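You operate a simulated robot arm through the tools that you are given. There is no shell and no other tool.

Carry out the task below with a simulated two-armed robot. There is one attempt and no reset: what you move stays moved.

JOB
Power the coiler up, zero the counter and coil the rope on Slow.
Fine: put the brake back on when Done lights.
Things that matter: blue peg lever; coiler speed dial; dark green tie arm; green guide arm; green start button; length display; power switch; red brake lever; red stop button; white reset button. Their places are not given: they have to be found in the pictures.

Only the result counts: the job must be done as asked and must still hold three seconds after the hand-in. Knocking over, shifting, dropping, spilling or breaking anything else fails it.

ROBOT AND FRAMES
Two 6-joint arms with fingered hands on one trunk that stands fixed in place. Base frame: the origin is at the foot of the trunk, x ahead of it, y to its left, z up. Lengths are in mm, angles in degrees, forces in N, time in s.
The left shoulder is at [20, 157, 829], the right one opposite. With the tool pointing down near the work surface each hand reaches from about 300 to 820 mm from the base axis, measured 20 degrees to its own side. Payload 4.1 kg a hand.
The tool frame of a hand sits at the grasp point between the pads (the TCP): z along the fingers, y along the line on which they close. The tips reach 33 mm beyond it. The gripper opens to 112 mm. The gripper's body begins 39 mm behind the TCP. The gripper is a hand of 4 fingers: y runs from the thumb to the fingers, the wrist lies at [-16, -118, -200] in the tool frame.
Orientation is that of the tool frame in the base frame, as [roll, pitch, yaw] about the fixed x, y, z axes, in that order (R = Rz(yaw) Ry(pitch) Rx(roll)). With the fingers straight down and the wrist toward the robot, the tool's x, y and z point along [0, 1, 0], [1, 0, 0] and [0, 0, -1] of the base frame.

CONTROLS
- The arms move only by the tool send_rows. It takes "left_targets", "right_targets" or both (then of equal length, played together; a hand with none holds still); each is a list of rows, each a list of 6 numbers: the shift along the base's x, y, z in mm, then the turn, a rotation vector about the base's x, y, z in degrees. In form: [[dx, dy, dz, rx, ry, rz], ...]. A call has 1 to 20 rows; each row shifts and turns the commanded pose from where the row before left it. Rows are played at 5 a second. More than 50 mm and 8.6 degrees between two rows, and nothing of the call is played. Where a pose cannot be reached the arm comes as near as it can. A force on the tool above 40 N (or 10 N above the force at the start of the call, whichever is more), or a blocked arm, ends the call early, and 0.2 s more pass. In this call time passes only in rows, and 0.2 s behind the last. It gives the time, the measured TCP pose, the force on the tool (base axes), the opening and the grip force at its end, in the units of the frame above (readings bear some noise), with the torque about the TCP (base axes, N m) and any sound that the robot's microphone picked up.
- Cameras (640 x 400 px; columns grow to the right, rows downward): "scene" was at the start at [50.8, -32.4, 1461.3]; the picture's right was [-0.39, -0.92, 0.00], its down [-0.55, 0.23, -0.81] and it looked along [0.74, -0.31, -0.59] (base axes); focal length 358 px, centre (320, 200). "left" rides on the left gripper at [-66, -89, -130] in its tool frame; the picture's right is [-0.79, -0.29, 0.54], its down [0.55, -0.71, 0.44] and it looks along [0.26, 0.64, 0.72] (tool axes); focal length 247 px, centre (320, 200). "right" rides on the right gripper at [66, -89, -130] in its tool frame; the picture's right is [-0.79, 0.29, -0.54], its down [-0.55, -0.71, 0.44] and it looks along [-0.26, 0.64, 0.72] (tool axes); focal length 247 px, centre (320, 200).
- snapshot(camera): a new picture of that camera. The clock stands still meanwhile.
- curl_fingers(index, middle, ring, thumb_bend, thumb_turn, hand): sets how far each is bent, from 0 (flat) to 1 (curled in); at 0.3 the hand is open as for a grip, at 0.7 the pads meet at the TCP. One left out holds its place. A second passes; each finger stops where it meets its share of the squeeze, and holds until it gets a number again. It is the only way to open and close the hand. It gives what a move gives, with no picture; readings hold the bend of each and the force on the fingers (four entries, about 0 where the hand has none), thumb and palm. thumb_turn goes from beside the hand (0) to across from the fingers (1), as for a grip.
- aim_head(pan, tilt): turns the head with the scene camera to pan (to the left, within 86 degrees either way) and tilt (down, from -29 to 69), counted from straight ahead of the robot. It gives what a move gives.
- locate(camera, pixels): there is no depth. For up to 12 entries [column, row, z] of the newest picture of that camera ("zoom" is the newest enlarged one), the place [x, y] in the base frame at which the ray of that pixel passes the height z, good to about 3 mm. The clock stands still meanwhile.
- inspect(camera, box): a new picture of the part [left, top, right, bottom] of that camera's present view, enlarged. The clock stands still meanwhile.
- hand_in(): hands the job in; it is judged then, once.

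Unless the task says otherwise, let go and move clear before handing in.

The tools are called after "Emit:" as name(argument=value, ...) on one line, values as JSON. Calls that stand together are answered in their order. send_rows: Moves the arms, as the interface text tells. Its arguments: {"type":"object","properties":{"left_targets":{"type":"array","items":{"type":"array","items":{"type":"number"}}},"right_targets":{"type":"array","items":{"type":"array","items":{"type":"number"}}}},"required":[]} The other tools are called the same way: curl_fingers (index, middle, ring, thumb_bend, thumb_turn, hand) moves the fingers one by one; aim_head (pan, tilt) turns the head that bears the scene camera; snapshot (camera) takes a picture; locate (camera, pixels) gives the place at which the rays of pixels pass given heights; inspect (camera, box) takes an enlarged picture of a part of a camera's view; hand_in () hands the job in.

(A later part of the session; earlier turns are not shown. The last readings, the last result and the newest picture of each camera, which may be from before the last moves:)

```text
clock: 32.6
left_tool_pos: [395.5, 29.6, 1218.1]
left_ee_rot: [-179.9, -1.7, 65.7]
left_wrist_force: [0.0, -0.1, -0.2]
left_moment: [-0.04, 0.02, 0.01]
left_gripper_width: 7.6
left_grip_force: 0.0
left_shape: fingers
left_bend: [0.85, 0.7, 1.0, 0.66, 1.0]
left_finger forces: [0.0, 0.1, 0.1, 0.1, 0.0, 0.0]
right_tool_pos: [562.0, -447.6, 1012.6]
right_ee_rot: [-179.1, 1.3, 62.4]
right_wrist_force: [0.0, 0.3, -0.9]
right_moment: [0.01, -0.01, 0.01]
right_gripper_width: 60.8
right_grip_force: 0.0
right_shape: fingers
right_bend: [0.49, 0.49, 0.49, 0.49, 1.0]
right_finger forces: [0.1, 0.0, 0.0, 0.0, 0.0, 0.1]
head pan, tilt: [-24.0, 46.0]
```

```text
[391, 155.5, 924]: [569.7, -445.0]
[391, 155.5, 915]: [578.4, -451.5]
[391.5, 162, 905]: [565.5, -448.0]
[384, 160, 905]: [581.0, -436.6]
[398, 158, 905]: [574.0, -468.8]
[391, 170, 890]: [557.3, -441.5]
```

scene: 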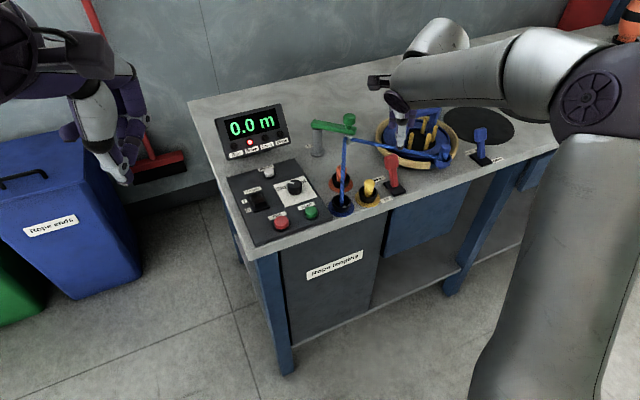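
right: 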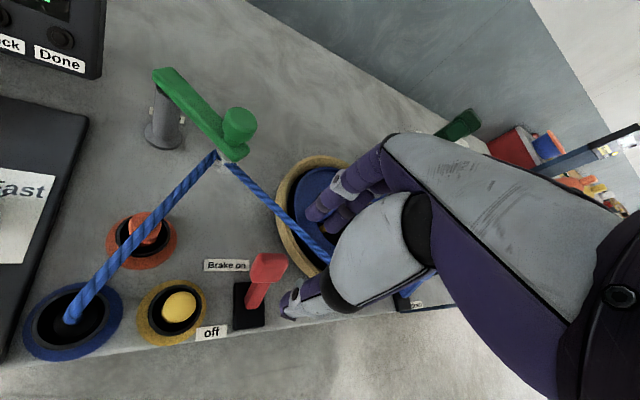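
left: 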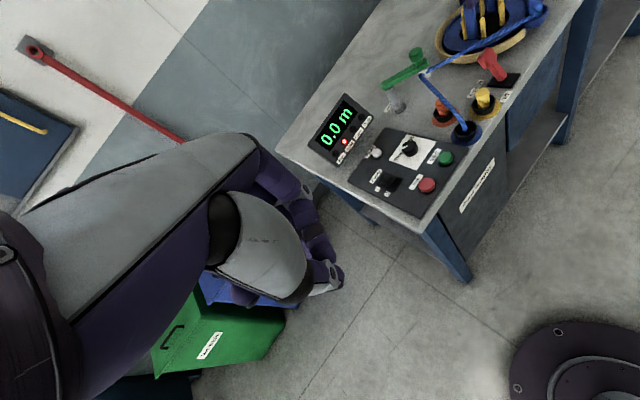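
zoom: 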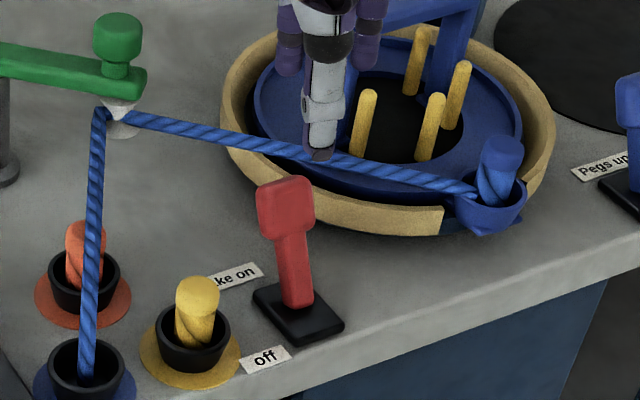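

The head centre is about (570,-450,907). I will shift +3.5 mm in x and descend to z≈955, then check clearance to the rope.

Emit:
send_rows(right_targets=[[3.5, 0, -30, 0, 0, 0], [0, 0, -27, 0, 0, 0]])

Emit:
inspect(camera="right", box=[220, 160, 380, 330])

Emit:
inspect(camera="scene", box=[350, 120, 450, 210])

Emit:
inspect(camera="left", box=[400, 10, 560, 140])

```text
clock: 33.2
left_tool_pos: [395.7, 29.9, 1218.1]
left_ee_rot: [180.0, -1.6, 65.6]
left_wrist_force: [0.4, -0.5, -0.3]
left_moment: [-0.02, -0.02, 0.0]
left_gripper_width: 7.7
left_grip_force: 0.0
left_shape: fingers
left_bend: [0.85, 0.7, 1.0, 0.66, 1.0]
left_finger forces: [0.1, 0.1, 0.0, 0.1, 0.0, 0.0]
right_tool_pos: [564.8, -446.9, 954.7]
right_ee_rot: [-179.0, 1.4, 62.4]
right_wrist_force: [-0.6, 0.5, -0.1]
right_moment: [0.0, -0.03, -0.01]
right_gripper_width: 61.0
right_grip_force: 0.1
right_shape: fingers
right_bend: [0.49, 0.49, 0.49, 0.49, 1.0]
right_finger forces: [0.0, 0.1, 0.1, 0.1, 0.1, 0.0]
head pan, tilt: [-24.0, 46.0]
```

```text
2.35 times, centred on (300, 245) of right
```

zoom: 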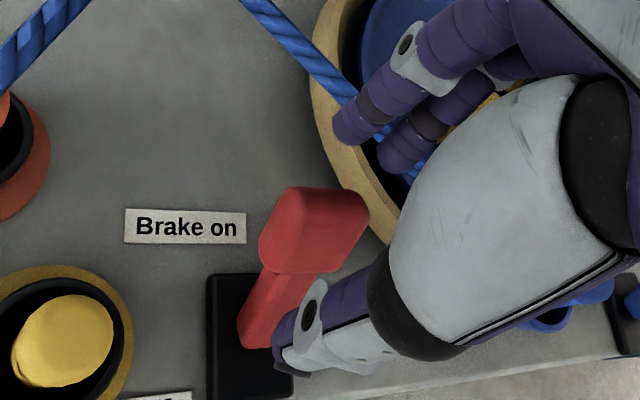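

```text
4.44 times, centred on (400, 165) of scene
```

zoom: 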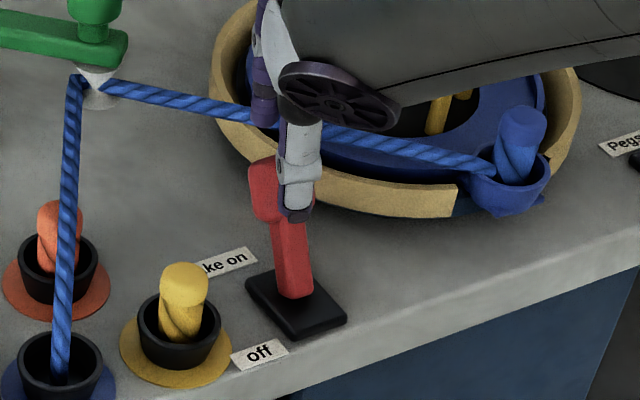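

```text
3.08 times, centred on (480, 75) of left
```

zoom: 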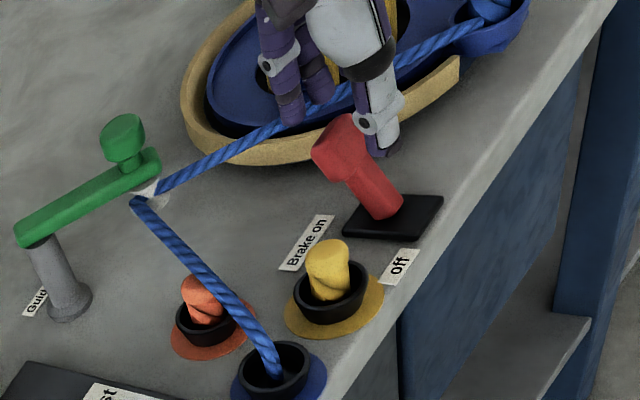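

The fingers are just beyond the head and the thumb just on the near side. I will check fingertip positions against the rope with the left camera.

Emit:
locate(camera="left", pixels=[[470.3, 48, 918], [479, 40, 918], [498, 58.8, 915], [470.3, 48, 900], [479, 40, 900], [487, 53, 915]])

Emit:
locate(camera="right", pixels=[[310, 216, 918], [332, 226, 918], [290, 283, 915]])

Emit:
snapshot(camera="right")

Emit:
snapshot(camera="left")

```text
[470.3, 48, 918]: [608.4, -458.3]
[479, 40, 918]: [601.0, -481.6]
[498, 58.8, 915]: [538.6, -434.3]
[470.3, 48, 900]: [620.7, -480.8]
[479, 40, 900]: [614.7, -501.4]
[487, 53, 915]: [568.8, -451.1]
```

```text
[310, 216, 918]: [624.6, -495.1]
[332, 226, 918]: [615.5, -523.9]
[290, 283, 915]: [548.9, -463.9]
```

```text
taken
```

right: 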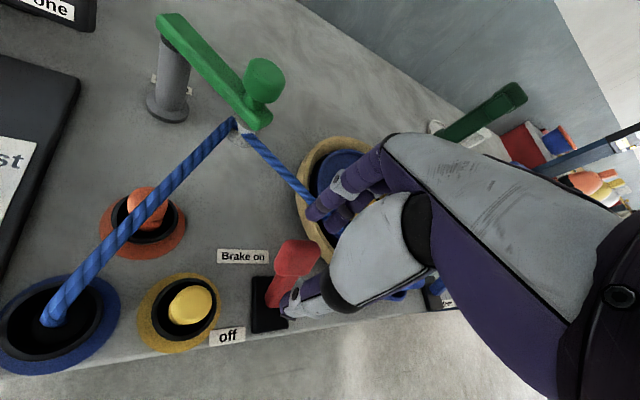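

```text
taken
```

left: 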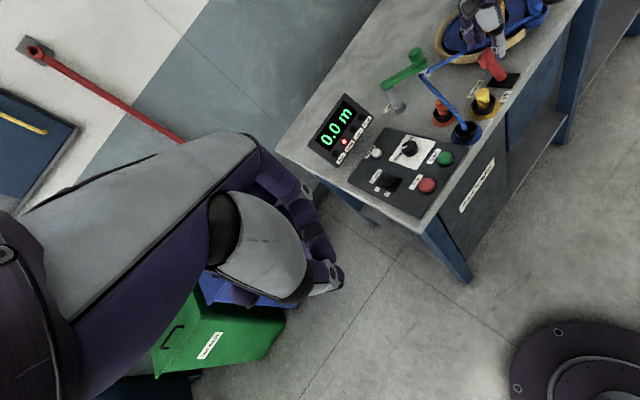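

The fingertips are really near z≈930, so at TCP z≈931 they will overlap the head by about 15 mm and stay above the rope. I will descend and then pull toward the robot in small steps.

Emit:
send_rows(right_targets=[[0, 0, -12, 0, 0, 0], [0, 0, -12, 0, 0, 0]])

Emit:
inspect(camera="left", box=[400, 10, 560, 140])

Emit:
inspect(camera="right", box=[220, 160, 380, 330])

```text
clock: 33.8
left_tool_pos: [394.1, 29.7, 1219.1]
left_ee_rot: [-179.8, -1.7, 65.5]
left_wrist_force: [0.3, 0.6, 0.0]
left_moment: [0.01, 0.0, 0.01]
left_gripper_width: 7.5
left_grip_force: 0.0
left_shape: fingers
left_bend: [0.85, 0.7, 1.0, 0.66, 1.0]
left_finger forces: [0.0, 0.0, 0.0, 0.1, 0.1, 0.0]
right_tool_pos: [564.4, -445.9, 928.7]
right_ee_rot: [-179.0, 1.4, 62.4]
right_wrist_force: [0.4, -0.4, 0.4]
right_moment: [-0.04, -0.01, 0.01]
right_gripper_width: 60.8
right_grip_force: 0.1
right_shape: fingers
right_bend: [0.49, 0.49, 0.49, 0.49, 1.0]
right_finger forces: [0.1, 0.0, 0.1, 0.1, 0.0, 0.0]
head pan, tilt: [-24.0, 46.0]
```

```text
3.08 times, centred on (480, 75) of left
```

zoom: 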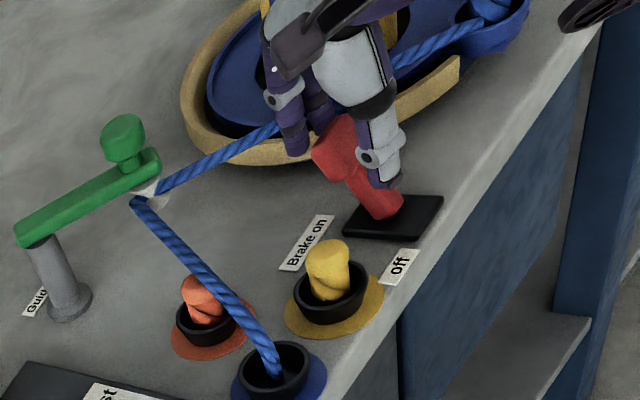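

```text
2.35 times, centred on (300, 245) of right
```

zoom: 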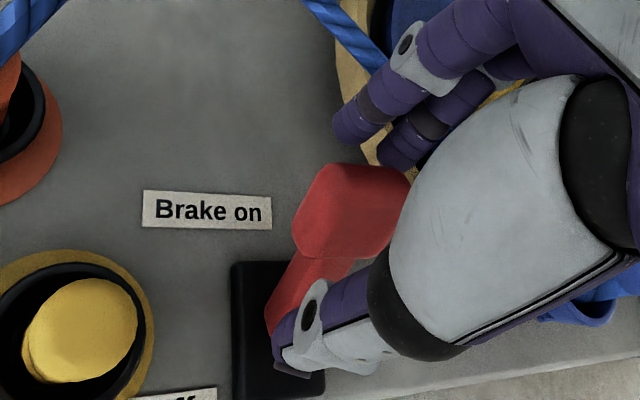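

The fingers are behind the head and the thumb in front, with no contact forces. I will pull toward the robot.

Emit:
send_rows(right_targets=[[-8, 0, 0, 0, 0, 0], [-8, 0, 0, 0, 0, 0], [-8, 0, 0, 0, 0, 0], [-8, 0, 0, 0, 0, 0]])

Emit:
inspect(camera="left", box=[400, 10, 560, 140])

Emit:
inspect(camera="scene", box=[350, 120, 450, 210])

```text
clock: 34.8
left_tool_pos: [394.2, 30.6, 1218.2]
left_ee_rot: [-180.0, -1.6, 65.6]
left_wrist_force: [0.1, 0.6, -0.7]
left_moment: [-0.02, 0.02, 0.01]
left_gripper_width: 7.4
left_grip_force: 0.1
left_shape: fingers
left_bend: [0.85, 0.7, 1.0, 0.66, 1.0]
left_finger forces: [0.1, 0.1, 0.1, 0.0, 0.1, 0.0]
right_tool_pos: [533.6, -447.0, 928.7]
right_ee_rot: [-178.8, 1.4, 62.3]
right_wrist_force: [1.0, 0.4, 0.1]
right_moment: [-0.03, 0.01, -0.02]
right_gripper_width: 61.9
right_grip_force: 0.1
right_shape: fingers
right_bend: [0.48, 0.49, 0.49, 0.49, 1.0]
right_finger forces: [1.0, 0.1, 0.1, 0.0, 0.1, 0.0]
head pan, tilt: [-24.0, 46.0]
```

```text
3.08 times, centred on (480, 75) of left
```

zoom: 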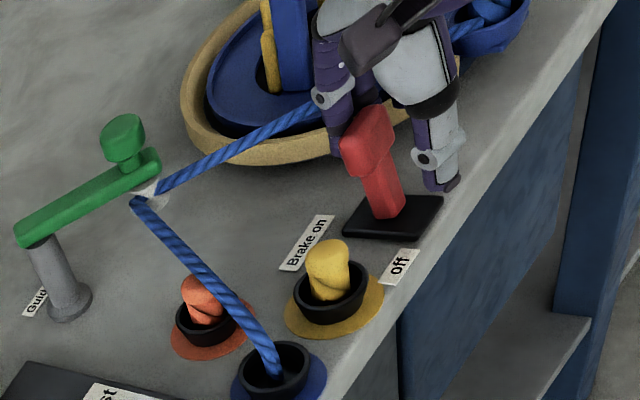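

```text
4.44 times, centred on (400, 165) of scene
```

zoom: 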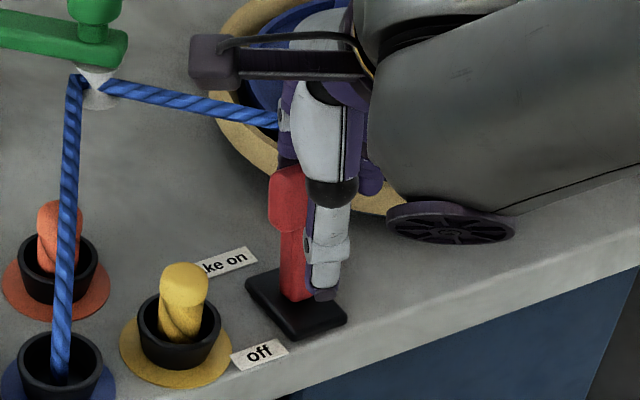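

The index finger is pulling the lever smoothly with about 1 N, and it is now near vertical. I will continue pulling toward "off".

Emit:
send_rows(right_targets=[[-8, 0, 0, 0, 0, 0], [-8, 0, 0, 0, 0, 0], [-8, 0, 0, 0, 0, 0], [-6, 0, 0, 0, 0, 0]])

Emit:
inspect(camera="left", box=[400, 10, 560, 140])

Emit:
inspect(camera="scene", box=[220, 90, 460, 220])

```text
clock: 35.8
left_tool_pos: [394.8, 29.8, 1218.4]
left_ee_rot: [-179.9, -1.8, 65.6]
left_wrist_force: [0.5, 0.0, -0.5]
left_moment: [0.02, -0.02, -0.02]
left_gripper_width: 7.4
left_grip_force: 0.1
left_shape: fingers
left_bend: [0.85, 0.7, 1.0, 0.66, 1.0]
left_finger forces: [0.0, 0.0, 0.1, 0.0, 0.1, 0.1]
right_tool_pos: [503.5, -445.8, 929.9]
right_ee_rot: [-179.0, 1.3, 62.3]
right_wrist_force: [0.0, 0.7, -0.3]
right_moment: [0.0, 0.01, 0.0]
right_gripper_width: 60.8
right_grip_force: 0.2
right_shape: fingers
right_bend: [0.49, 0.49, 0.49, 0.49, 1.0]
right_finger forces: [0.1, 0.0, 0.0, 0.1, 0.0, 0.1]
head pan, tilt: [-24.0, 46.0]
```

```text
3.08 times, centred on (480, 75) of left
```

zoom: 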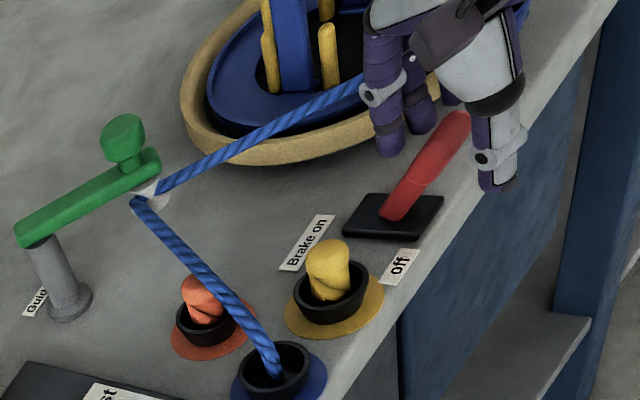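

```text
2.67 times, centred on (340, 155) of scene
```

zoom: 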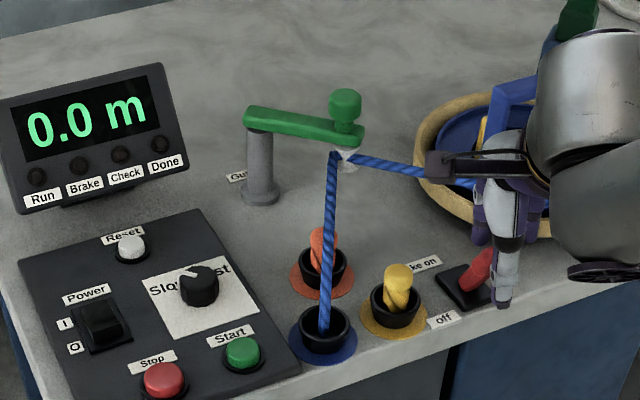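

The lever is at "off" and the Brake lamp is out. I will lift straight up off the lever, then move toward Start.

Emit:
send_rows(right_targets=[[0, 0, 20, 0, 0, 0], [0, 0, 40, 0, 0, 0], [0, 0, 45, 0, 0, 0], [5, 35, 10, 0, 0, 7], [7, 37, 0, 0, 0, 7], [8, 37, 0, 0, 0, 7], [8, 37, 0, 0, 0, 6.7], [8, 37, 0, 0, 0, 0], [8, 37, 0, 0, 0, 0]])

Emit:
curl_fingers(hand="right", index=1, middle=0.7, ring=1, thumb_bend=0.7, thumb_turn=1)

Emit:
snapshot(camera="scene")

Emit:
snapshot(camera="right")

Emit:
snapshot(camera="left")

```text
clock: 37.8
left_tool_pos: [394.8, 29.5, 1217.8]
left_ee_rot: [-179.9, -1.7, 65.6]
left_wrist_force: [0.2, -0.9, -0.8]
left_moment: [-0.02, -0.03, 0.03]
left_gripper_width: 7.9
left_grip_force: 0.1
left_shape: fingers
left_bend: [0.85, 0.7, 1.0, 0.66, 1.0]
left_finger forces: [0.1, 0.0, 0.0, 0.0, 0.1, 0.1]
right_tool_pos: [548.6, -226.5, 1043.6]
right_ee_rot: [-179.0, 1.3, 90.0]
right_wrist_force: [-0.8, 0.4, 0.3]
right_moment: [0.0, 0.0, -0.01]
right_gripper_width: 60.7
right_grip_force: 0.1
right_shape: fingers
right_bend: [0.49, 0.49, 0.49, 0.49, 1.0]
right_finger forces: [0.0, 0.0, 0.0, 0.1, 0.0, 0.0]
head pan, tilt: [-24.0, 46.0]
```

```text
clock: 38.8
left_tool_pos: [394.1, 30.2, 1218.2]
left_ee_rot: [-179.9, -1.7, 65.7]
left_wrist_force: [-0.1, -0.2, 0.3]
left_moment: [0.01, 0.01, -0.01]
left_gripper_width: 7.5
left_grip_force: 0.0
left_shape: fingers
left_bend: [0.85, 0.7, 1.0, 0.66, 1.0]
left_finger forces: [0.0, 0.0, 0.0, 0.1, 0.0, 0.0]
right_tool_pos: [549.6, -226.5, 1045.2]
right_ee_rot: [-179.0, 1.3, 90.1]
right_wrist_force: [0.0, 0.0, 0.3]
right_moment: [0.03, 0.02, -0.03]
right_gripper_width: 6.4
right_grip_force: 0.0
right_shape: fingers
right_bend: [0.84, 0.7, 1.0, 0.66, 1.0]
right_finger forces: [0.0, 0.0, 0.0, 0.0, 0.0, 0.0]
head pan, tilt: [-24.0, 46.0]
```

```text
taken
```

scene: 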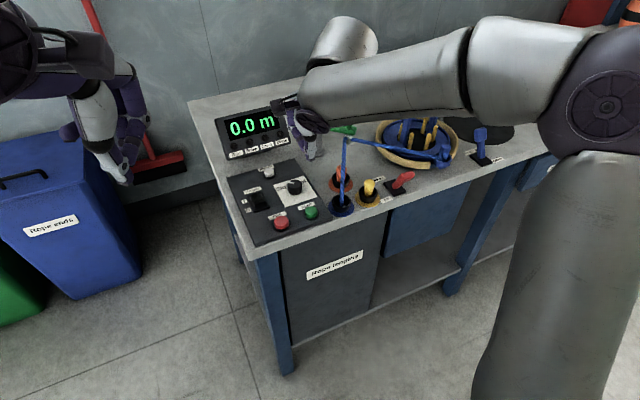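

```text
taken
```

right: 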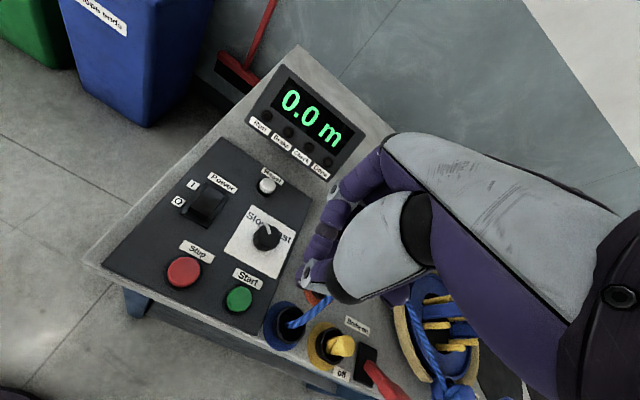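

```text
taken
```

left: 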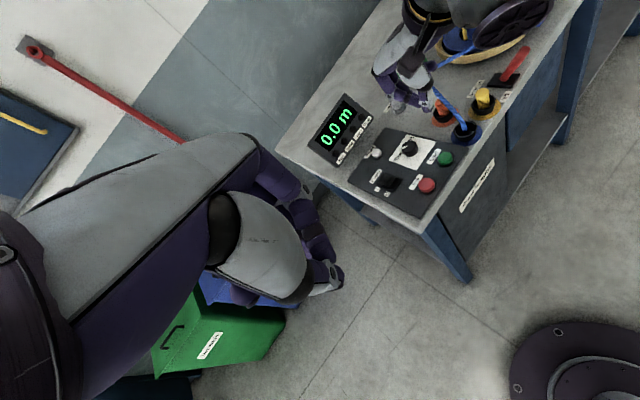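

The right hand is above Start with the pinch formed. I will descend and check tip alignment.

Emit:
send_rows(right_targets=[[0, 0, -45, 0, 0, 0], [0, 0, -45, 0, 0, 0], [-1, 0, -28, 0, 0, 0]])

Emit:
snapshot(camera="right")

Emit:
inspect(camera="right", box=[220, 180, 380, 340])

Emit:
inspect(camera="scene", box=[260, 160, 360, 240])

```text
clock: 39.6
left_tool_pos: [393.6, 31.5, 1218.3]
left_ee_rot: [180.0, -1.7, 65.6]
left_wrist_force: [-0.4, 0.0, -0.4]
left_moment: [0.01, -0.04, 0.05]
left_gripper_width: 7.6
left_grip_force: 0.1
left_shape: fingers
left_bend: [0.85, 0.7, 1.0, 0.66, 1.0]
left_finger forces: [0.1, 0.0, 0.0, 0.1, 0.0, 0.0]
right_tool_pos: [545.2, -225.6, 927.1]
right_ee_rot: [-179.0, 1.3, 90.0]
right_wrist_force: [-0.3, 0.2, 0.5]
right_moment: [-0.01, 0.04, -0.03]
right_gripper_width: 6.6
right_grip_force: 0.0
right_shape: fingers
right_bend: [0.84, 0.7, 1.0, 0.66, 1.0]
right_finger forces: [0.0, 0.0, 0.1, 0.1, 0.0, 0.1]
head pan, tilt: [-24.0, 46.0]
```

```text
taken
```

right: 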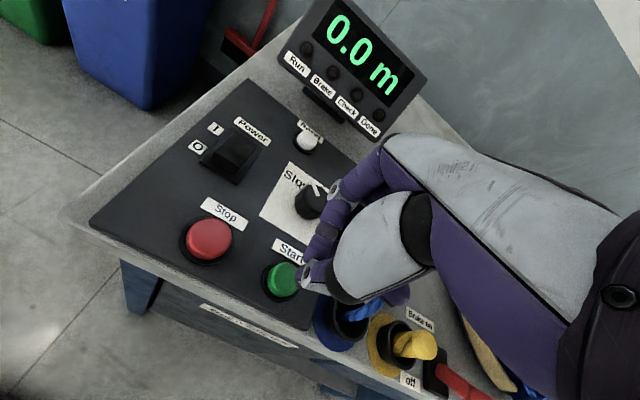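

```text
2.50 times, centred on (300, 260) of right
```

zoom: 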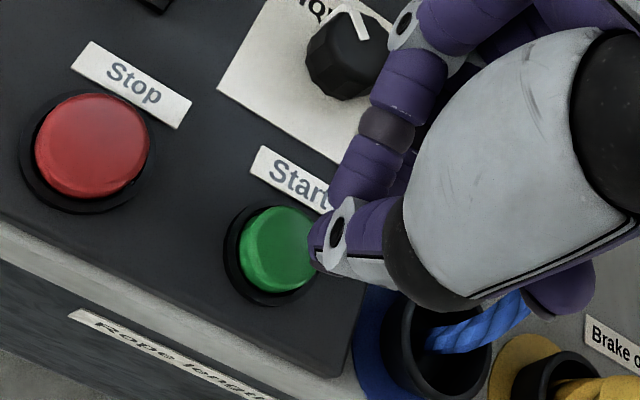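

```text
5.00 times, centred on (310, 200) of scene
```

zoom: 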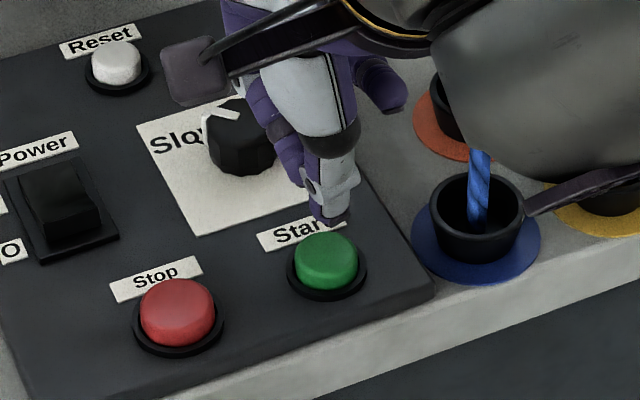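

The tip (scene 311.6,204) hangs just above and behind Start (311.2,210). I will measure both.

Emit:
locate(camera="scene", pixels=[[311.6, 204, 887], [311.2, 209.5, 861]])

Emit:
locate(camera="right", pixels=[[303, 275, 887], [284, 278, 861], [284, 278, 865]])

```text
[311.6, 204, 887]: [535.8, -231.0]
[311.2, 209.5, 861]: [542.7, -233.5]
```

```text
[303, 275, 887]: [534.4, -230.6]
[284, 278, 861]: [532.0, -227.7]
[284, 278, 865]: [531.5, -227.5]
```

The tip (535,-231) is over Start's centre (about 537,-231). I will press.

Emit:
send_rows(right_targets=[[1, 0, -15, 0, 0, 0], [0, 0, -10, 0, 0, 0], [0, 0, -3, 0, 0, 0], [0, 0, -3, 0, 0, 0], [0, 0, -2, 0, 0, 0]])

Emit:
snapshot(camera="right")

Emit:
inspect(camera="scene", box=[220, 90, 460, 240])

```text
clock: 40.8
left_tool_pos: [395.2, 31.0, 1217.9]
left_ee_rot: [-179.9, -1.7, 65.6]
left_wrist_force: [0.3, 1.0, -0.1]
left_moment: [0.01, 0.0, -0.01]
left_gripper_width: 7.7
left_grip_force: 0.0
left_shape: fingers
left_bend: [0.85, 0.7, 1.0, 0.66, 1.0]
left_finger forces: [0.0, 0.1, 0.1, 0.0, 0.0, 0.0]
right_tool_pos: [546.5, -226.1, 894.7]
right_ee_rot: [-179.1, 1.4, 90.0]
right_wrist_force: [-0.1, 0.3, 3.4]
right_moment: [-0.02, 0.03, 0.01]
right_gripper_width: 7.2
right_grip_force: 0.1
right_shape: fingers
right_bend: [0.85, 0.7, 1.0, 0.66, 1.0]
right_finger forces: [0.0, 0.1, 0.0, 0.1, 0.1, 0.0]
head pan, tilt: [-24.0, 46.0]
heard: click
```

```text
taken
```

right: 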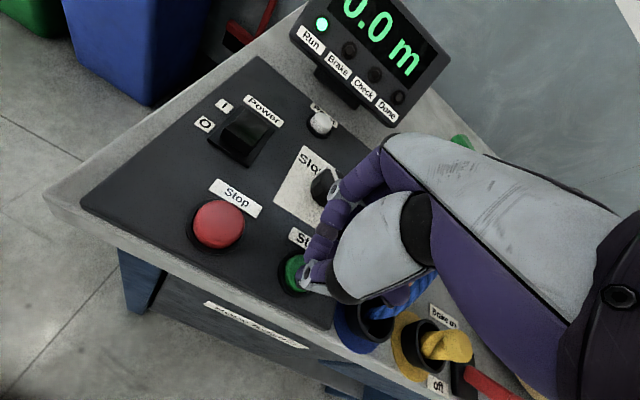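

```text
2.67 times, centred on (340, 165) of scene
```

zoom: 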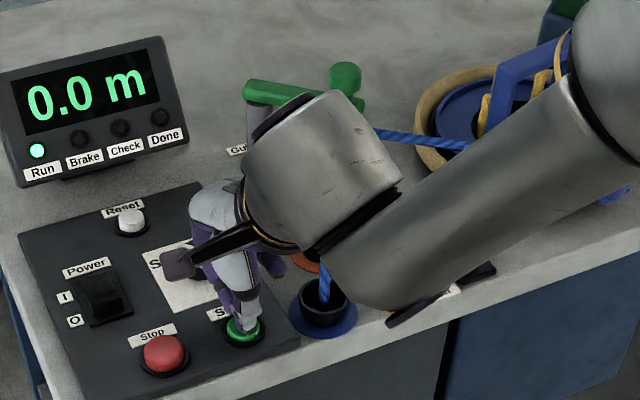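

Run is lit and I heard the click. I will rise and return above the brake lever with the hand open, ready for Done.

Emit:
send_rows(right_targets=[[0, 0, 40, 0, 0, 0], [0, 0, 45, 0, 0, 0], [0, 0, 45, 0, 0, 0], [-5, -37, 15, 0, 0, -7], [-5, -37, 0, 0, 0, -7], [-5, -37, 0, 0, 0, -7], [-5, -37, 0, 0, 0, -6.7], [-5, -37, 0, 0, 0, 0], [-5, -37, 0, 0, 0, 0]])

Emit:
curl_fingers(hand="right", index=0.49, middle=0.49, ring=0.49, thumb_bend=0.49, thumb_turn=1)

Emit:
snapshot(camera="scene")

Emit:
snapshot(camera="right")

Emit:
snapshot(camera="left")

```text
clock: 42.8
left_tool_pos: [394.0, 30.3, 1218.7]
left_ee_rot: [-180.0, -1.8, 65.7]
left_wrist_force: [0.1, 0.6, -0.5]
left_moment: [-0.02, 0.04, 0.01]
left_gripper_width: 7.8
left_grip_force: 0.0
left_shape: fingers
left_bend: [0.85, 0.7, 1.0, 0.66, 1.0]
left_finger forces: [0.0, 0.1, 0.0, 0.0, 0.1, 0.0]
right_tool_pos: [516.2, -450.8, 1038.0]
right_ee_rot: [-178.9, 1.3, 62.4]
right_wrist_force: [0.3, -0.2, 0.0]
right_moment: [-0.03, -0.01, -0.02]
right_gripper_width: 7.1
right_grip_force: 0.1
right_shape: fingers
right_bend: [0.85, 0.7, 1.0, 0.66, 1.0]
right_finger forces: [0.0, 0.1, 0.0, 0.0, 0.0, 0.0]
head pan, tilt: [-24.0, 46.0]
```

```text
clock: 43.8
left_tool_pos: [394.4, 30.1, 1218.5]
left_ee_rot: [-179.9, -1.7, 65.6]
left_wrist_force: [0.7, 0.1, -0.3]
left_moment: [-0.01, 0.01, 0.0]
left_gripper_width: 7.5
left_grip_force: 0.0
left_shape: fingers
left_bend: [0.85, 0.7, 1.0, 0.66, 1.0]
left_finger forces: [0.0, 0.0, 0.1, 0.0, 0.1, 0.0]
right_tool_pos: [515.0, -448.6, 1039.5]
right_ee_rot: [-179.0, 1.3, 62.2]
right_wrist_force: [0.3, 0.1, -0.1]
right_moment: [0.01, -0.03, -0.01]
right_gripper_width: 59.6
right_grip_force: 0.1
right_shape: fingers
right_bend: [0.49, 0.49, 0.49, 0.49, 1.0]
right_finger forces: [0.0, 0.1, 0.1, 0.0, 0.0, 0.0]
head pan, tilt: [-24.0, 46.0]
```

```text
taken
```

scene: 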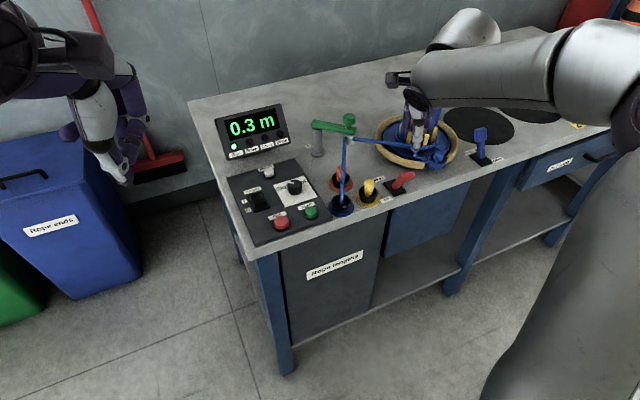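

```text
taken
```

right: 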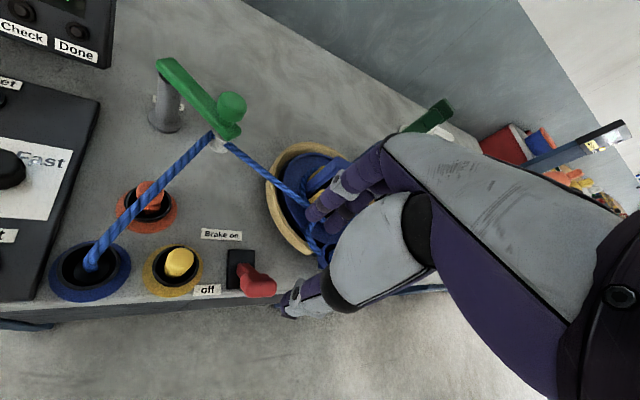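

```text
taken
```

left: 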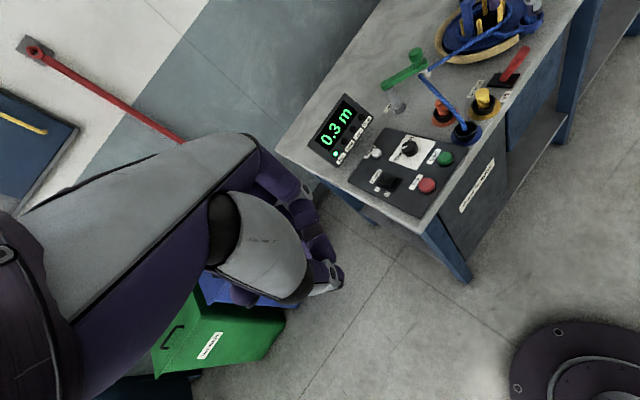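

The counter reads 0.3 m and Run is green, so it is coiling. Meanwhile I will measure the lever head's position in "off".

Emit:
inspect(camera="right", box=[200, 210, 340, 330])

Emit:
inspect(camera="scene", box=[340, 120, 460, 210])

Emit:
locate(camera="right", pixels=[[262, 285, 890], [262, 285, 910]])

Emit:
locate(camera="scene", pixels=[[404, 179, 890], [404, 179, 910]])

```text
3.33 times, centred on (270, 270) of right
```

zoom: 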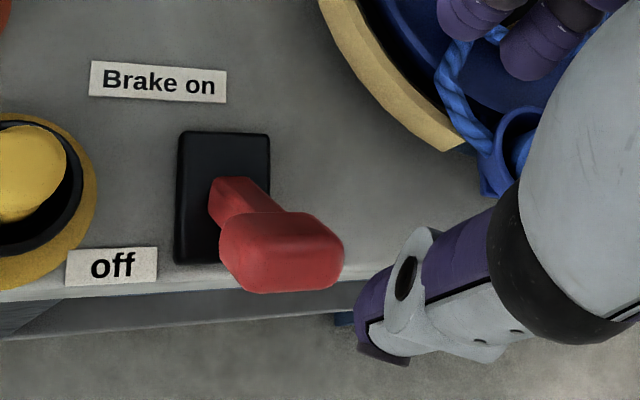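

```text
4.44 times, centred on (400, 165) of scene
```

zoom: 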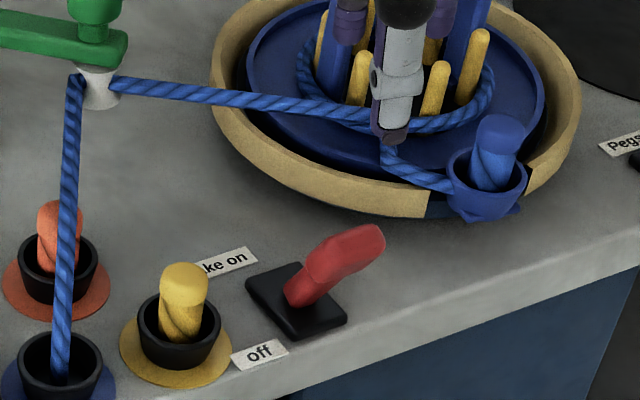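

```text
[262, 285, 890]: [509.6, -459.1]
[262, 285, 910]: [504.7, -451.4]
```

```text
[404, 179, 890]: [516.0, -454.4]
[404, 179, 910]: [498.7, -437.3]
```

The lever head in "off" is at about (506,-451,903). I will shift to stand just above it and wait, watching the display.

Emit:
send_rows(right_targets=[[-17, 0, -10, 0, 0, 0], [0, 0, -30, 0, 0, 0], [0, 0, -25, 0, 0, 0], [0, 0, 0, 0, 0, 0], [0, 0, 0, 0, 0, 0], [0, 0, 0, 0, 0, 0], [0, 0, 0, 0, 0, 0], [0, 0, 0, 0, 0, 0], [0, 0, 0, 0, 0, 0], [0, 0, 0, 0, 0, 0]])

Emit:
inspect(camera="scene", box=[210, 90, 470, 230])

```text
clock: 46.0
left_tool_pos: [394.8, 30.7, 1218.0]
left_ee_rot: [-179.9, -1.7, 65.6]
left_wrist_force: [0.3, 0.0, -0.3]
left_moment: [0.0, 0.04, 0.01]
left_gripper_width: 7.6
left_grip_force: 0.0
left_shape: fingers
left_bend: [0.85, 0.7, 1.0, 0.66, 1.0]
left_finger forces: [0.1, 0.0, 0.0, 0.0, 0.0, 0.0]
right_tool_pos: [499.0, -448.3, 975.5]
right_ee_rot: [-179.0, 1.3, 62.3]
right_wrist_force: [0.6, 0.2, -0.3]
right_moment: [0.0, -0.01, -0.02]
right_gripper_width: 59.7
right_grip_force: 0.0
right_shape: fingers
right_bend: [0.49, 0.49, 0.49, 0.49, 1.0]
right_finger forces: [0.0, 0.0, 0.1, 0.1, 0.1, 0.0]
head pan, tilt: [-24.0, 46.0]
```

```text
2.46 times, centred on (340, 160) of scene
```

zoom: 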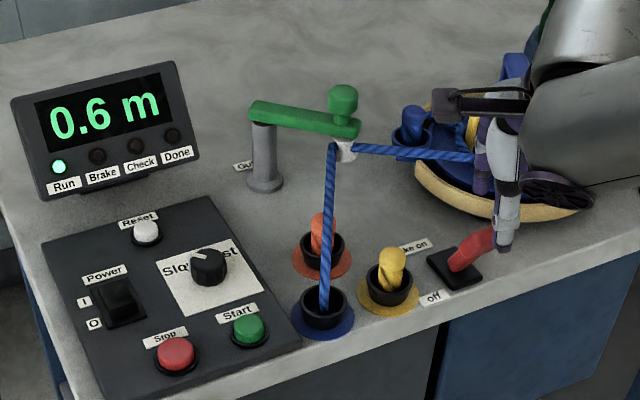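

The counter reads 0.6 m, Run is lit and the drum is turning. I will keep waiting.

Emit:
send_rows(right_targets=[[0, 0, 0, 0, 0, 0], [0, 0, 0, 0, 0, 0], [0, 0, 0, 0, 0, 0], [0, 0, 0, 0, 0, 0], [0, 0, 0, 0, 0, 0], [0, 0, 0, 0, 0, 0], [0, 0, 0, 0, 0, 0], [0, 0, 0, 0, 0, 0], [0, 0, 0, 0, 0, 0], [0, 0, 0, 0, 0, 0], [0, 0, 0, 0, 0, 0], [0, 0, 0, 0, 0, 0], [0, 0, 0, 0, 0, 0], [0, 0, 0, 0, 0, 0], [0, 0, 0, 0, 0, 0]])

Emit:
inspect(camera="scene", box=[210, 90, 470, 230])

```text
clock: 49.2
left_tool_pos: [394.6, 30.2, 1217.9]
left_ee_rot: [-179.9, -1.7, 65.7]
left_wrist_force: [-0.8, 0.7, -0.3]
left_moment: [0.0, 0.0, -0.02]
left_gripper_width: 7.5
left_grip_force: 0.0
left_shape: fingers
left_bend: [0.85, 0.7, 1.0, 0.66, 1.0]
left_finger forces: [0.0, 0.0, 0.0, 0.1, 0.1, 0.1]
right_tool_pos: [499.5, -451.0, 974.3]
right_ee_rot: [-179.1, 1.2, 62.4]
right_wrist_force: [-0.6, 0.2, 0.4]
right_moment: [0.02, 0.01, -0.02]
right_gripper_width: 59.9
right_grip_force: 0.1
right_shape: fingers
right_bend: [0.49, 0.49, 0.49, 0.49, 1.0]
right_finger forces: [0.1, 0.0, 0.0, 0.1, 0.0, 0.0]
head pan, tilt: [-24.0, 46.0]
```

```text
2.46 times, centred on (340, 160) of scene
```

zoom: 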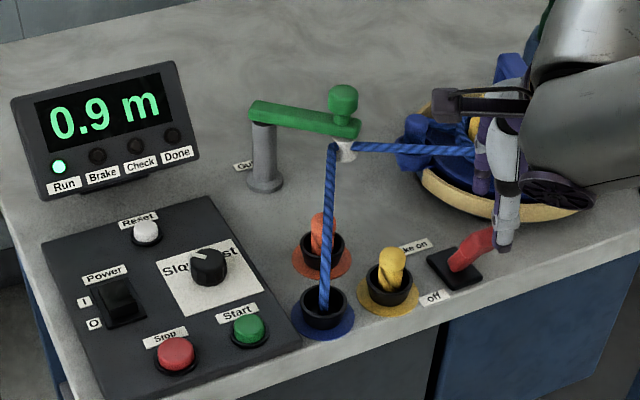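

The counter reads 0.9 m with no Check light. I will keep waiting.

Emit:
send_rows(right_targets=[[0, 0, 0, 0, 0, 0], [0, 0, 0, 0, 0, 0], [0, 0, 0, 0, 0, 0], [0, 0, 0, 0, 0, 0], [0, 0, 0, 0, 0, 0], [0, 0, 0, 0, 0, 0], [0, 0, 0, 0, 0, 0], [0, 0, 0, 0, 0, 0], [0, 0, 0, 0, 0, 0], [0, 0, 0, 0, 0, 0], [0, 0, 0, 0, 0, 0], [0, 0, 0, 0, 0, 0], [0, 0, 0, 0, 0, 0], [0, 0, 0, 0, 0, 0], [0, 0, 0, 0, 0, 0]])

Emit:
inspect(camera="scene", box=[210, 90, 470, 230])

```text
clock: 52.4
left_tool_pos: [394.0, 30.1, 1217.9]
left_ee_rot: [-179.9, -1.7, 65.6]
left_wrist_force: [-0.3, 0.9, -0.2]
left_moment: [0.0, -0.02, 0.04]
left_gripper_width: 7.6
left_grip_force: 0.0
left_shape: fingers
left_bend: [0.85, 0.7, 1.0, 0.66, 1.0]
left_finger forces: [0.0, 0.1, 0.1, 0.1, 0.0, 0.0]
right_tool_pos: [499.9, -448.6, 974.7]
right_ee_rot: [-178.9, 1.2, 62.3]
right_wrist_force: [0.0, -0.8, -0.5]
right_moment: [-0.01, -0.03, 0.03]
right_gripper_width: 59.7
right_grip_force: 0.1
right_shape: fingers
right_bend: [0.49, 0.49, 0.49, 0.49, 1.0]
right_finger forces: [0.0, 0.1, 0.0, 0.1, 0.1, 0.0]
head pan, tilt: [-24.0, 46.0]
```

```text
2.46 times, centred on (340, 160) of scene
```

zoom: 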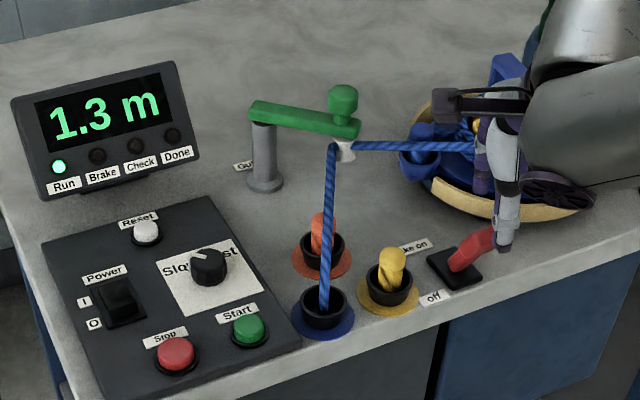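

The counter reads 1.3 m and it is still running. I will continue to wait.

Emit:
send_rows(right_targets=[[0, 0, 0, 0, 0, 0], [0, 0, 0, 0, 0, 0], [0, 0, 0, 0, 0, 0], [0, 0, 0, 0, 0, 0], [0, 0, 0, 0, 0, 0], [0, 0, 0, 0, 0, 0], [0, 0, 0, 0, 0, 0], [0, 0, 0, 0, 0, 0], [0, 0, 0, 0, 0, 0], [0, 0, 0, 0, 0, 0], [0, 0, 0, 0, 0, 0], [0, 0, 0, 0, 0, 0], [0, 0, 0, 0, 0, 0], [0, 0, 0, 0, 0, 0], [0, 0, 0, 0, 0, 0]])

Emit:
inspect(camera="scene", box=[210, 90, 470, 230])

```text
clock: 55.6
left_tool_pos: [394.9, 31.3, 1218.8]
left_ee_rot: [-179.9, -1.7, 65.6]
left_wrist_force: [0.9, -0.6, -1.3]
left_moment: [0.01, 0.0, -0.04]
left_gripper_width: 7.6
left_grip_force: 0.0
left_shape: fingers
left_bend: [0.85, 0.7, 1.0, 0.66, 1.0]
left_finger forces: [0.1, 0.0, 0.0, 0.1, 0.0, 0.0]
right_tool_pos: [499.8, -449.9, 974.6]
right_ee_rot: [-179.0, 1.3, 62.4]
right_wrist_force: [0.0, -0.5, -0.3]
right_moment: [-0.02, 0.01, -0.04]
right_gripper_width: 59.7
right_grip_force: 0.1
right_shape: fingers
right_bend: [0.49, 0.49, 0.49, 0.49, 1.0]
right_finger forces: [0.0, 0.1, 0.0, 0.0, 0.1, 0.1]
head pan, tilt: [-24.0, 46.0]
```

```text
2.46 times, centred on (340, 160) of scene
```

zoom: 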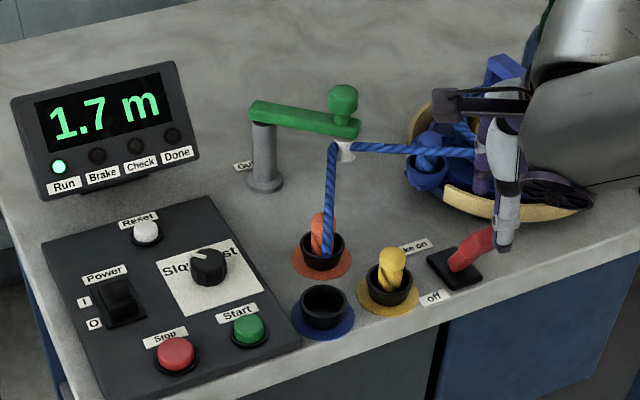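

At 1.7 m the rope's tail has left its cup, so it is nearly finished. I will wait in shorter chunks.

Emit:
send_rows(right_targets=[[0, 0, 0, 0, 0, 0], [0, 0, 0, 0, 0, 0], [0, 0, 0, 0, 0, 0], [0, 0, 0, 0, 0, 0], [0, 0, 0, 0, 0, 0], [0, 0, 0, 0, 0, 0], [0, 0, 0, 0, 0, 0], [0, 0, 0, 0, 0, 0]])

Emit:
inspect(camera="scene", box=[210, 90, 470, 230])

```text
clock: 57.4
left_tool_pos: [394.3, 29.8, 1217.7]
left_ee_rot: [-179.8, -1.7, 65.5]
left_wrist_force: [-0.3, -0.5, 0.0]
left_moment: [0.01, -0.01, -0.01]
left_gripper_width: 7.7
left_grip_force: 0.0
left_shape: fingers
left_bend: [0.85, 0.7, 1.0, 0.66, 1.0]
left_finger forces: [0.1, 0.0, 0.0, 0.0, 0.0, 0.0]
right_tool_pos: [498.9, -449.5, 976.0]
right_ee_rot: [-179.0, 1.4, 62.3]
right_wrist_force: [0.6, 0.1, -0.8]
right_moment: [-0.03, 0.03, 0.04]
right_gripper_width: 59.9
right_grip_force: 0.1
right_shape: fingers
right_bend: [0.49, 0.49, 0.49, 0.49, 1.0]
right_finger forces: [0.0, 0.0, 0.0, 0.0, 0.0, 0.0]
head pan, tilt: [-24.0, 46.0]
```

```text
2.46 times, centred on (340, 160) of scene
```

zoom: 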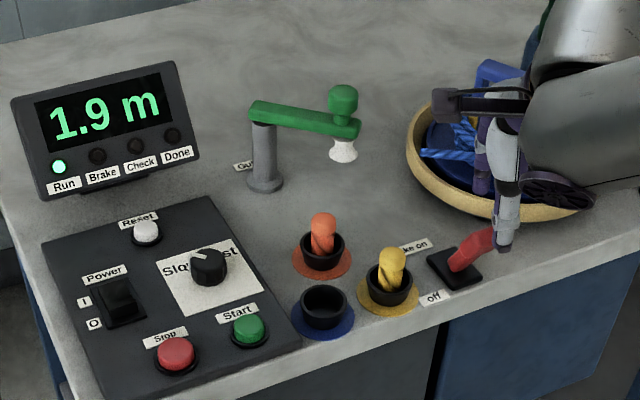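

At 1.9 m the tail has passed the guide. I will wait a little more for Done.

Emit:
send_rows(right_targets=[[0, 0, 0, 0, 0, 0], [0, 0, 0, 0, 0, 0], [0, 0, 0, 0, 0, 0], [0, 0, 0, 0, 0, 0], [0, 0, 0, 0, 0, 0]])

Emit:
inspect(camera="scene", box=[210, 90, 470, 230])

```text
clock: 58.6
left_tool_pos: [394.4, 29.6, 1217.4]
left_ee_rot: [-179.8, -1.7, 65.6]
left_wrist_force: [-0.3, -0.1, 0.1]
left_moment: [0.0, -0.03, -0.03]
left_gripper_width: 7.5
left_grip_force: 0.1
left_shape: fingers
left_bend: [0.85, 0.7, 1.0, 0.66, 1.0]
left_finger forces: [0.0, 0.1, 0.1, 0.1, 0.0, 0.0]
right_tool_pos: [499.8, -449.7, 974.0]
right_ee_rot: [-179.0, 1.3, 62.3]
right_wrist_force: [-0.3, -0.2, -1.0]
right_moment: [0.01, 0.02, -0.02]
right_gripper_width: 59.9
right_grip_force: 0.1
right_shape: fingers
right_bend: [0.49, 0.49, 0.49, 0.49, 1.0]
right_finger forces: [0.1, 0.1, 0.1, 0.1, 0.0, 0.1]
head pan, tilt: [-24.0, 46.0]
```

```text
2.46 times, centred on (340, 160) of scene
```

zoom: 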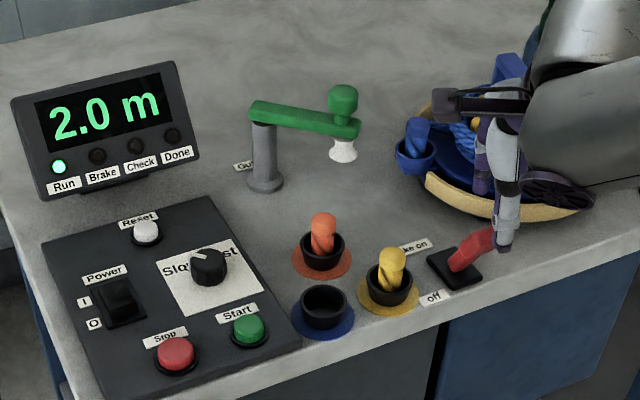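

The counter reads 2.0 m and Run is still lit without Done. I will wait further.

Emit:
send_rows(right_targets=[[0, 0, 0, 0, 0, 0], [0, 0, 0, 0, 0, 0], [0, 0, 0, 0, 0, 0], [0, 0, 0, 0, 0, 0], [0, 0, 0, 0, 0, 0]])

Emit:
inspect(camera="scene", box=[210, 90, 470, 230])

```text
clock: 59.8
left_tool_pos: [395.2, 29.0, 1218.7]
left_ee_rot: [-179.9, -1.8, 65.6]
left_wrist_force: [0.4, 0.8, -0.1]
left_moment: [0.0, 0.0, 0.02]
left_gripper_width: 7.7
left_grip_force: 0.1
left_shape: fingers
left_bend: [0.85, 0.7, 1.0, 0.66, 1.0]
left_finger forces: [0.0, 0.0, 0.1, 0.0, 0.0, 0.0]
right_tool_pos: [499.1, -449.1, 975.4]
right_ee_rot: [-179.0, 1.4, 62.2]
right_wrist_force: [0.1, 0.0, -0.1]
right_moment: [0.01, -0.02, 0.0]
right_gripper_width: 59.7
right_grip_force: 0.1
right_shape: fingers
right_bend: [0.49, 0.49, 0.49, 0.49, 1.0]
right_finger forces: [0.0, 0.0, 0.1, 0.0, 0.0, 0.1]
head pan, tilt: [-24.0, 46.0]
```

```text
2.46 times, centred on (340, 160) of scene
```

zoom: 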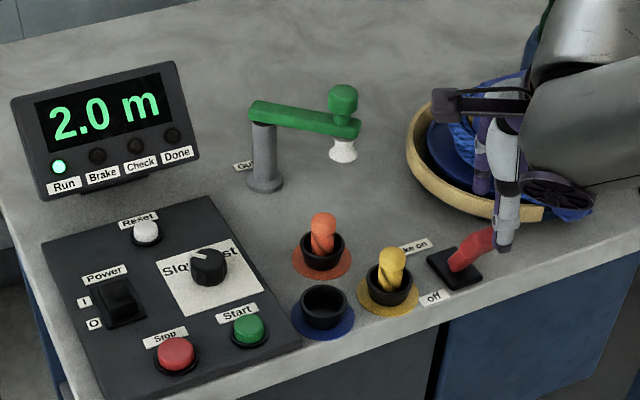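

The counter holds at 2.0 m while the drum still turns with Run lit. I will wait more.

Emit:
send_rows(right_targets=[[0, 0, 0, 0, 0, 0], [0, 0, 0, 0, 0, 0], [0, 0, 0, 0, 0, 0], [0, 0, 0, 0, 0, 0], [0, 0, 0, 0, 0, 0], [0, 0, 0, 0, 0, 0], [0, 0, 0, 0, 0, 0], [0, 0, 0, 0, 0, 0]])

Emit:
inspect(camera="scene", box=[210, 90, 470, 230])

Emit:
snapshot(camera="left")

```text
clock: 61.6
left_tool_pos: [394.7, 29.7, 1218.0]
left_ee_rot: [-179.9, -1.7, 65.7]
left_wrist_force: [-0.2, 0.4, -0.1]
left_moment: [0.01, 0.0, 0.0]
left_gripper_width: 7.8
left_grip_force: 0.3
left_shape: fingers
left_bend: [0.85, 0.7, 1.0, 0.66, 1.0]
left_finger forces: [0.0, 0.0, 0.0, 0.1, 0.0, 0.0]
right_tool_pos: [499.9, -448.0, 974.3]
right_ee_rot: [-179.0, 1.2, 62.2]
right_wrist_force: [0.4, -1.0, -0.7]
right_moment: [-0.03, 0.02, -0.04]
right_gripper_width: 59.9
right_grip_force: 0.1
right_shape: fingers
right_bend: [0.49, 0.49, 0.49, 0.49, 1.0]
right_finger forces: [0.0, 0.0, 0.1, 0.0, 0.1, 0.0]
head pan, tilt: [-24.0, 46.0]
```

```text
2.46 times, centred on (340, 160) of scene
```

zoom: 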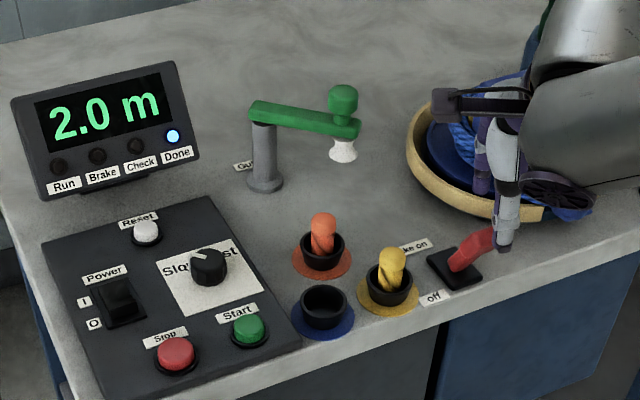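

```text
taken
```

left: 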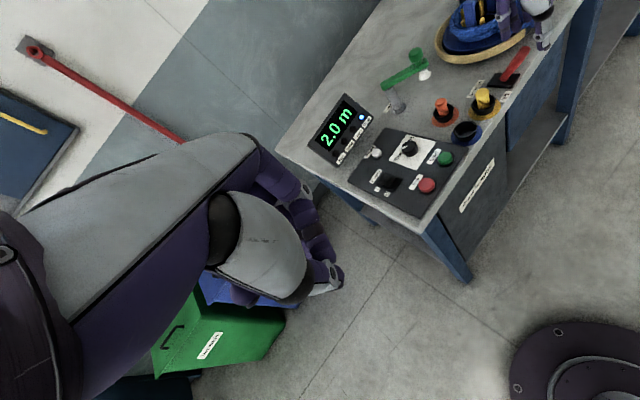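

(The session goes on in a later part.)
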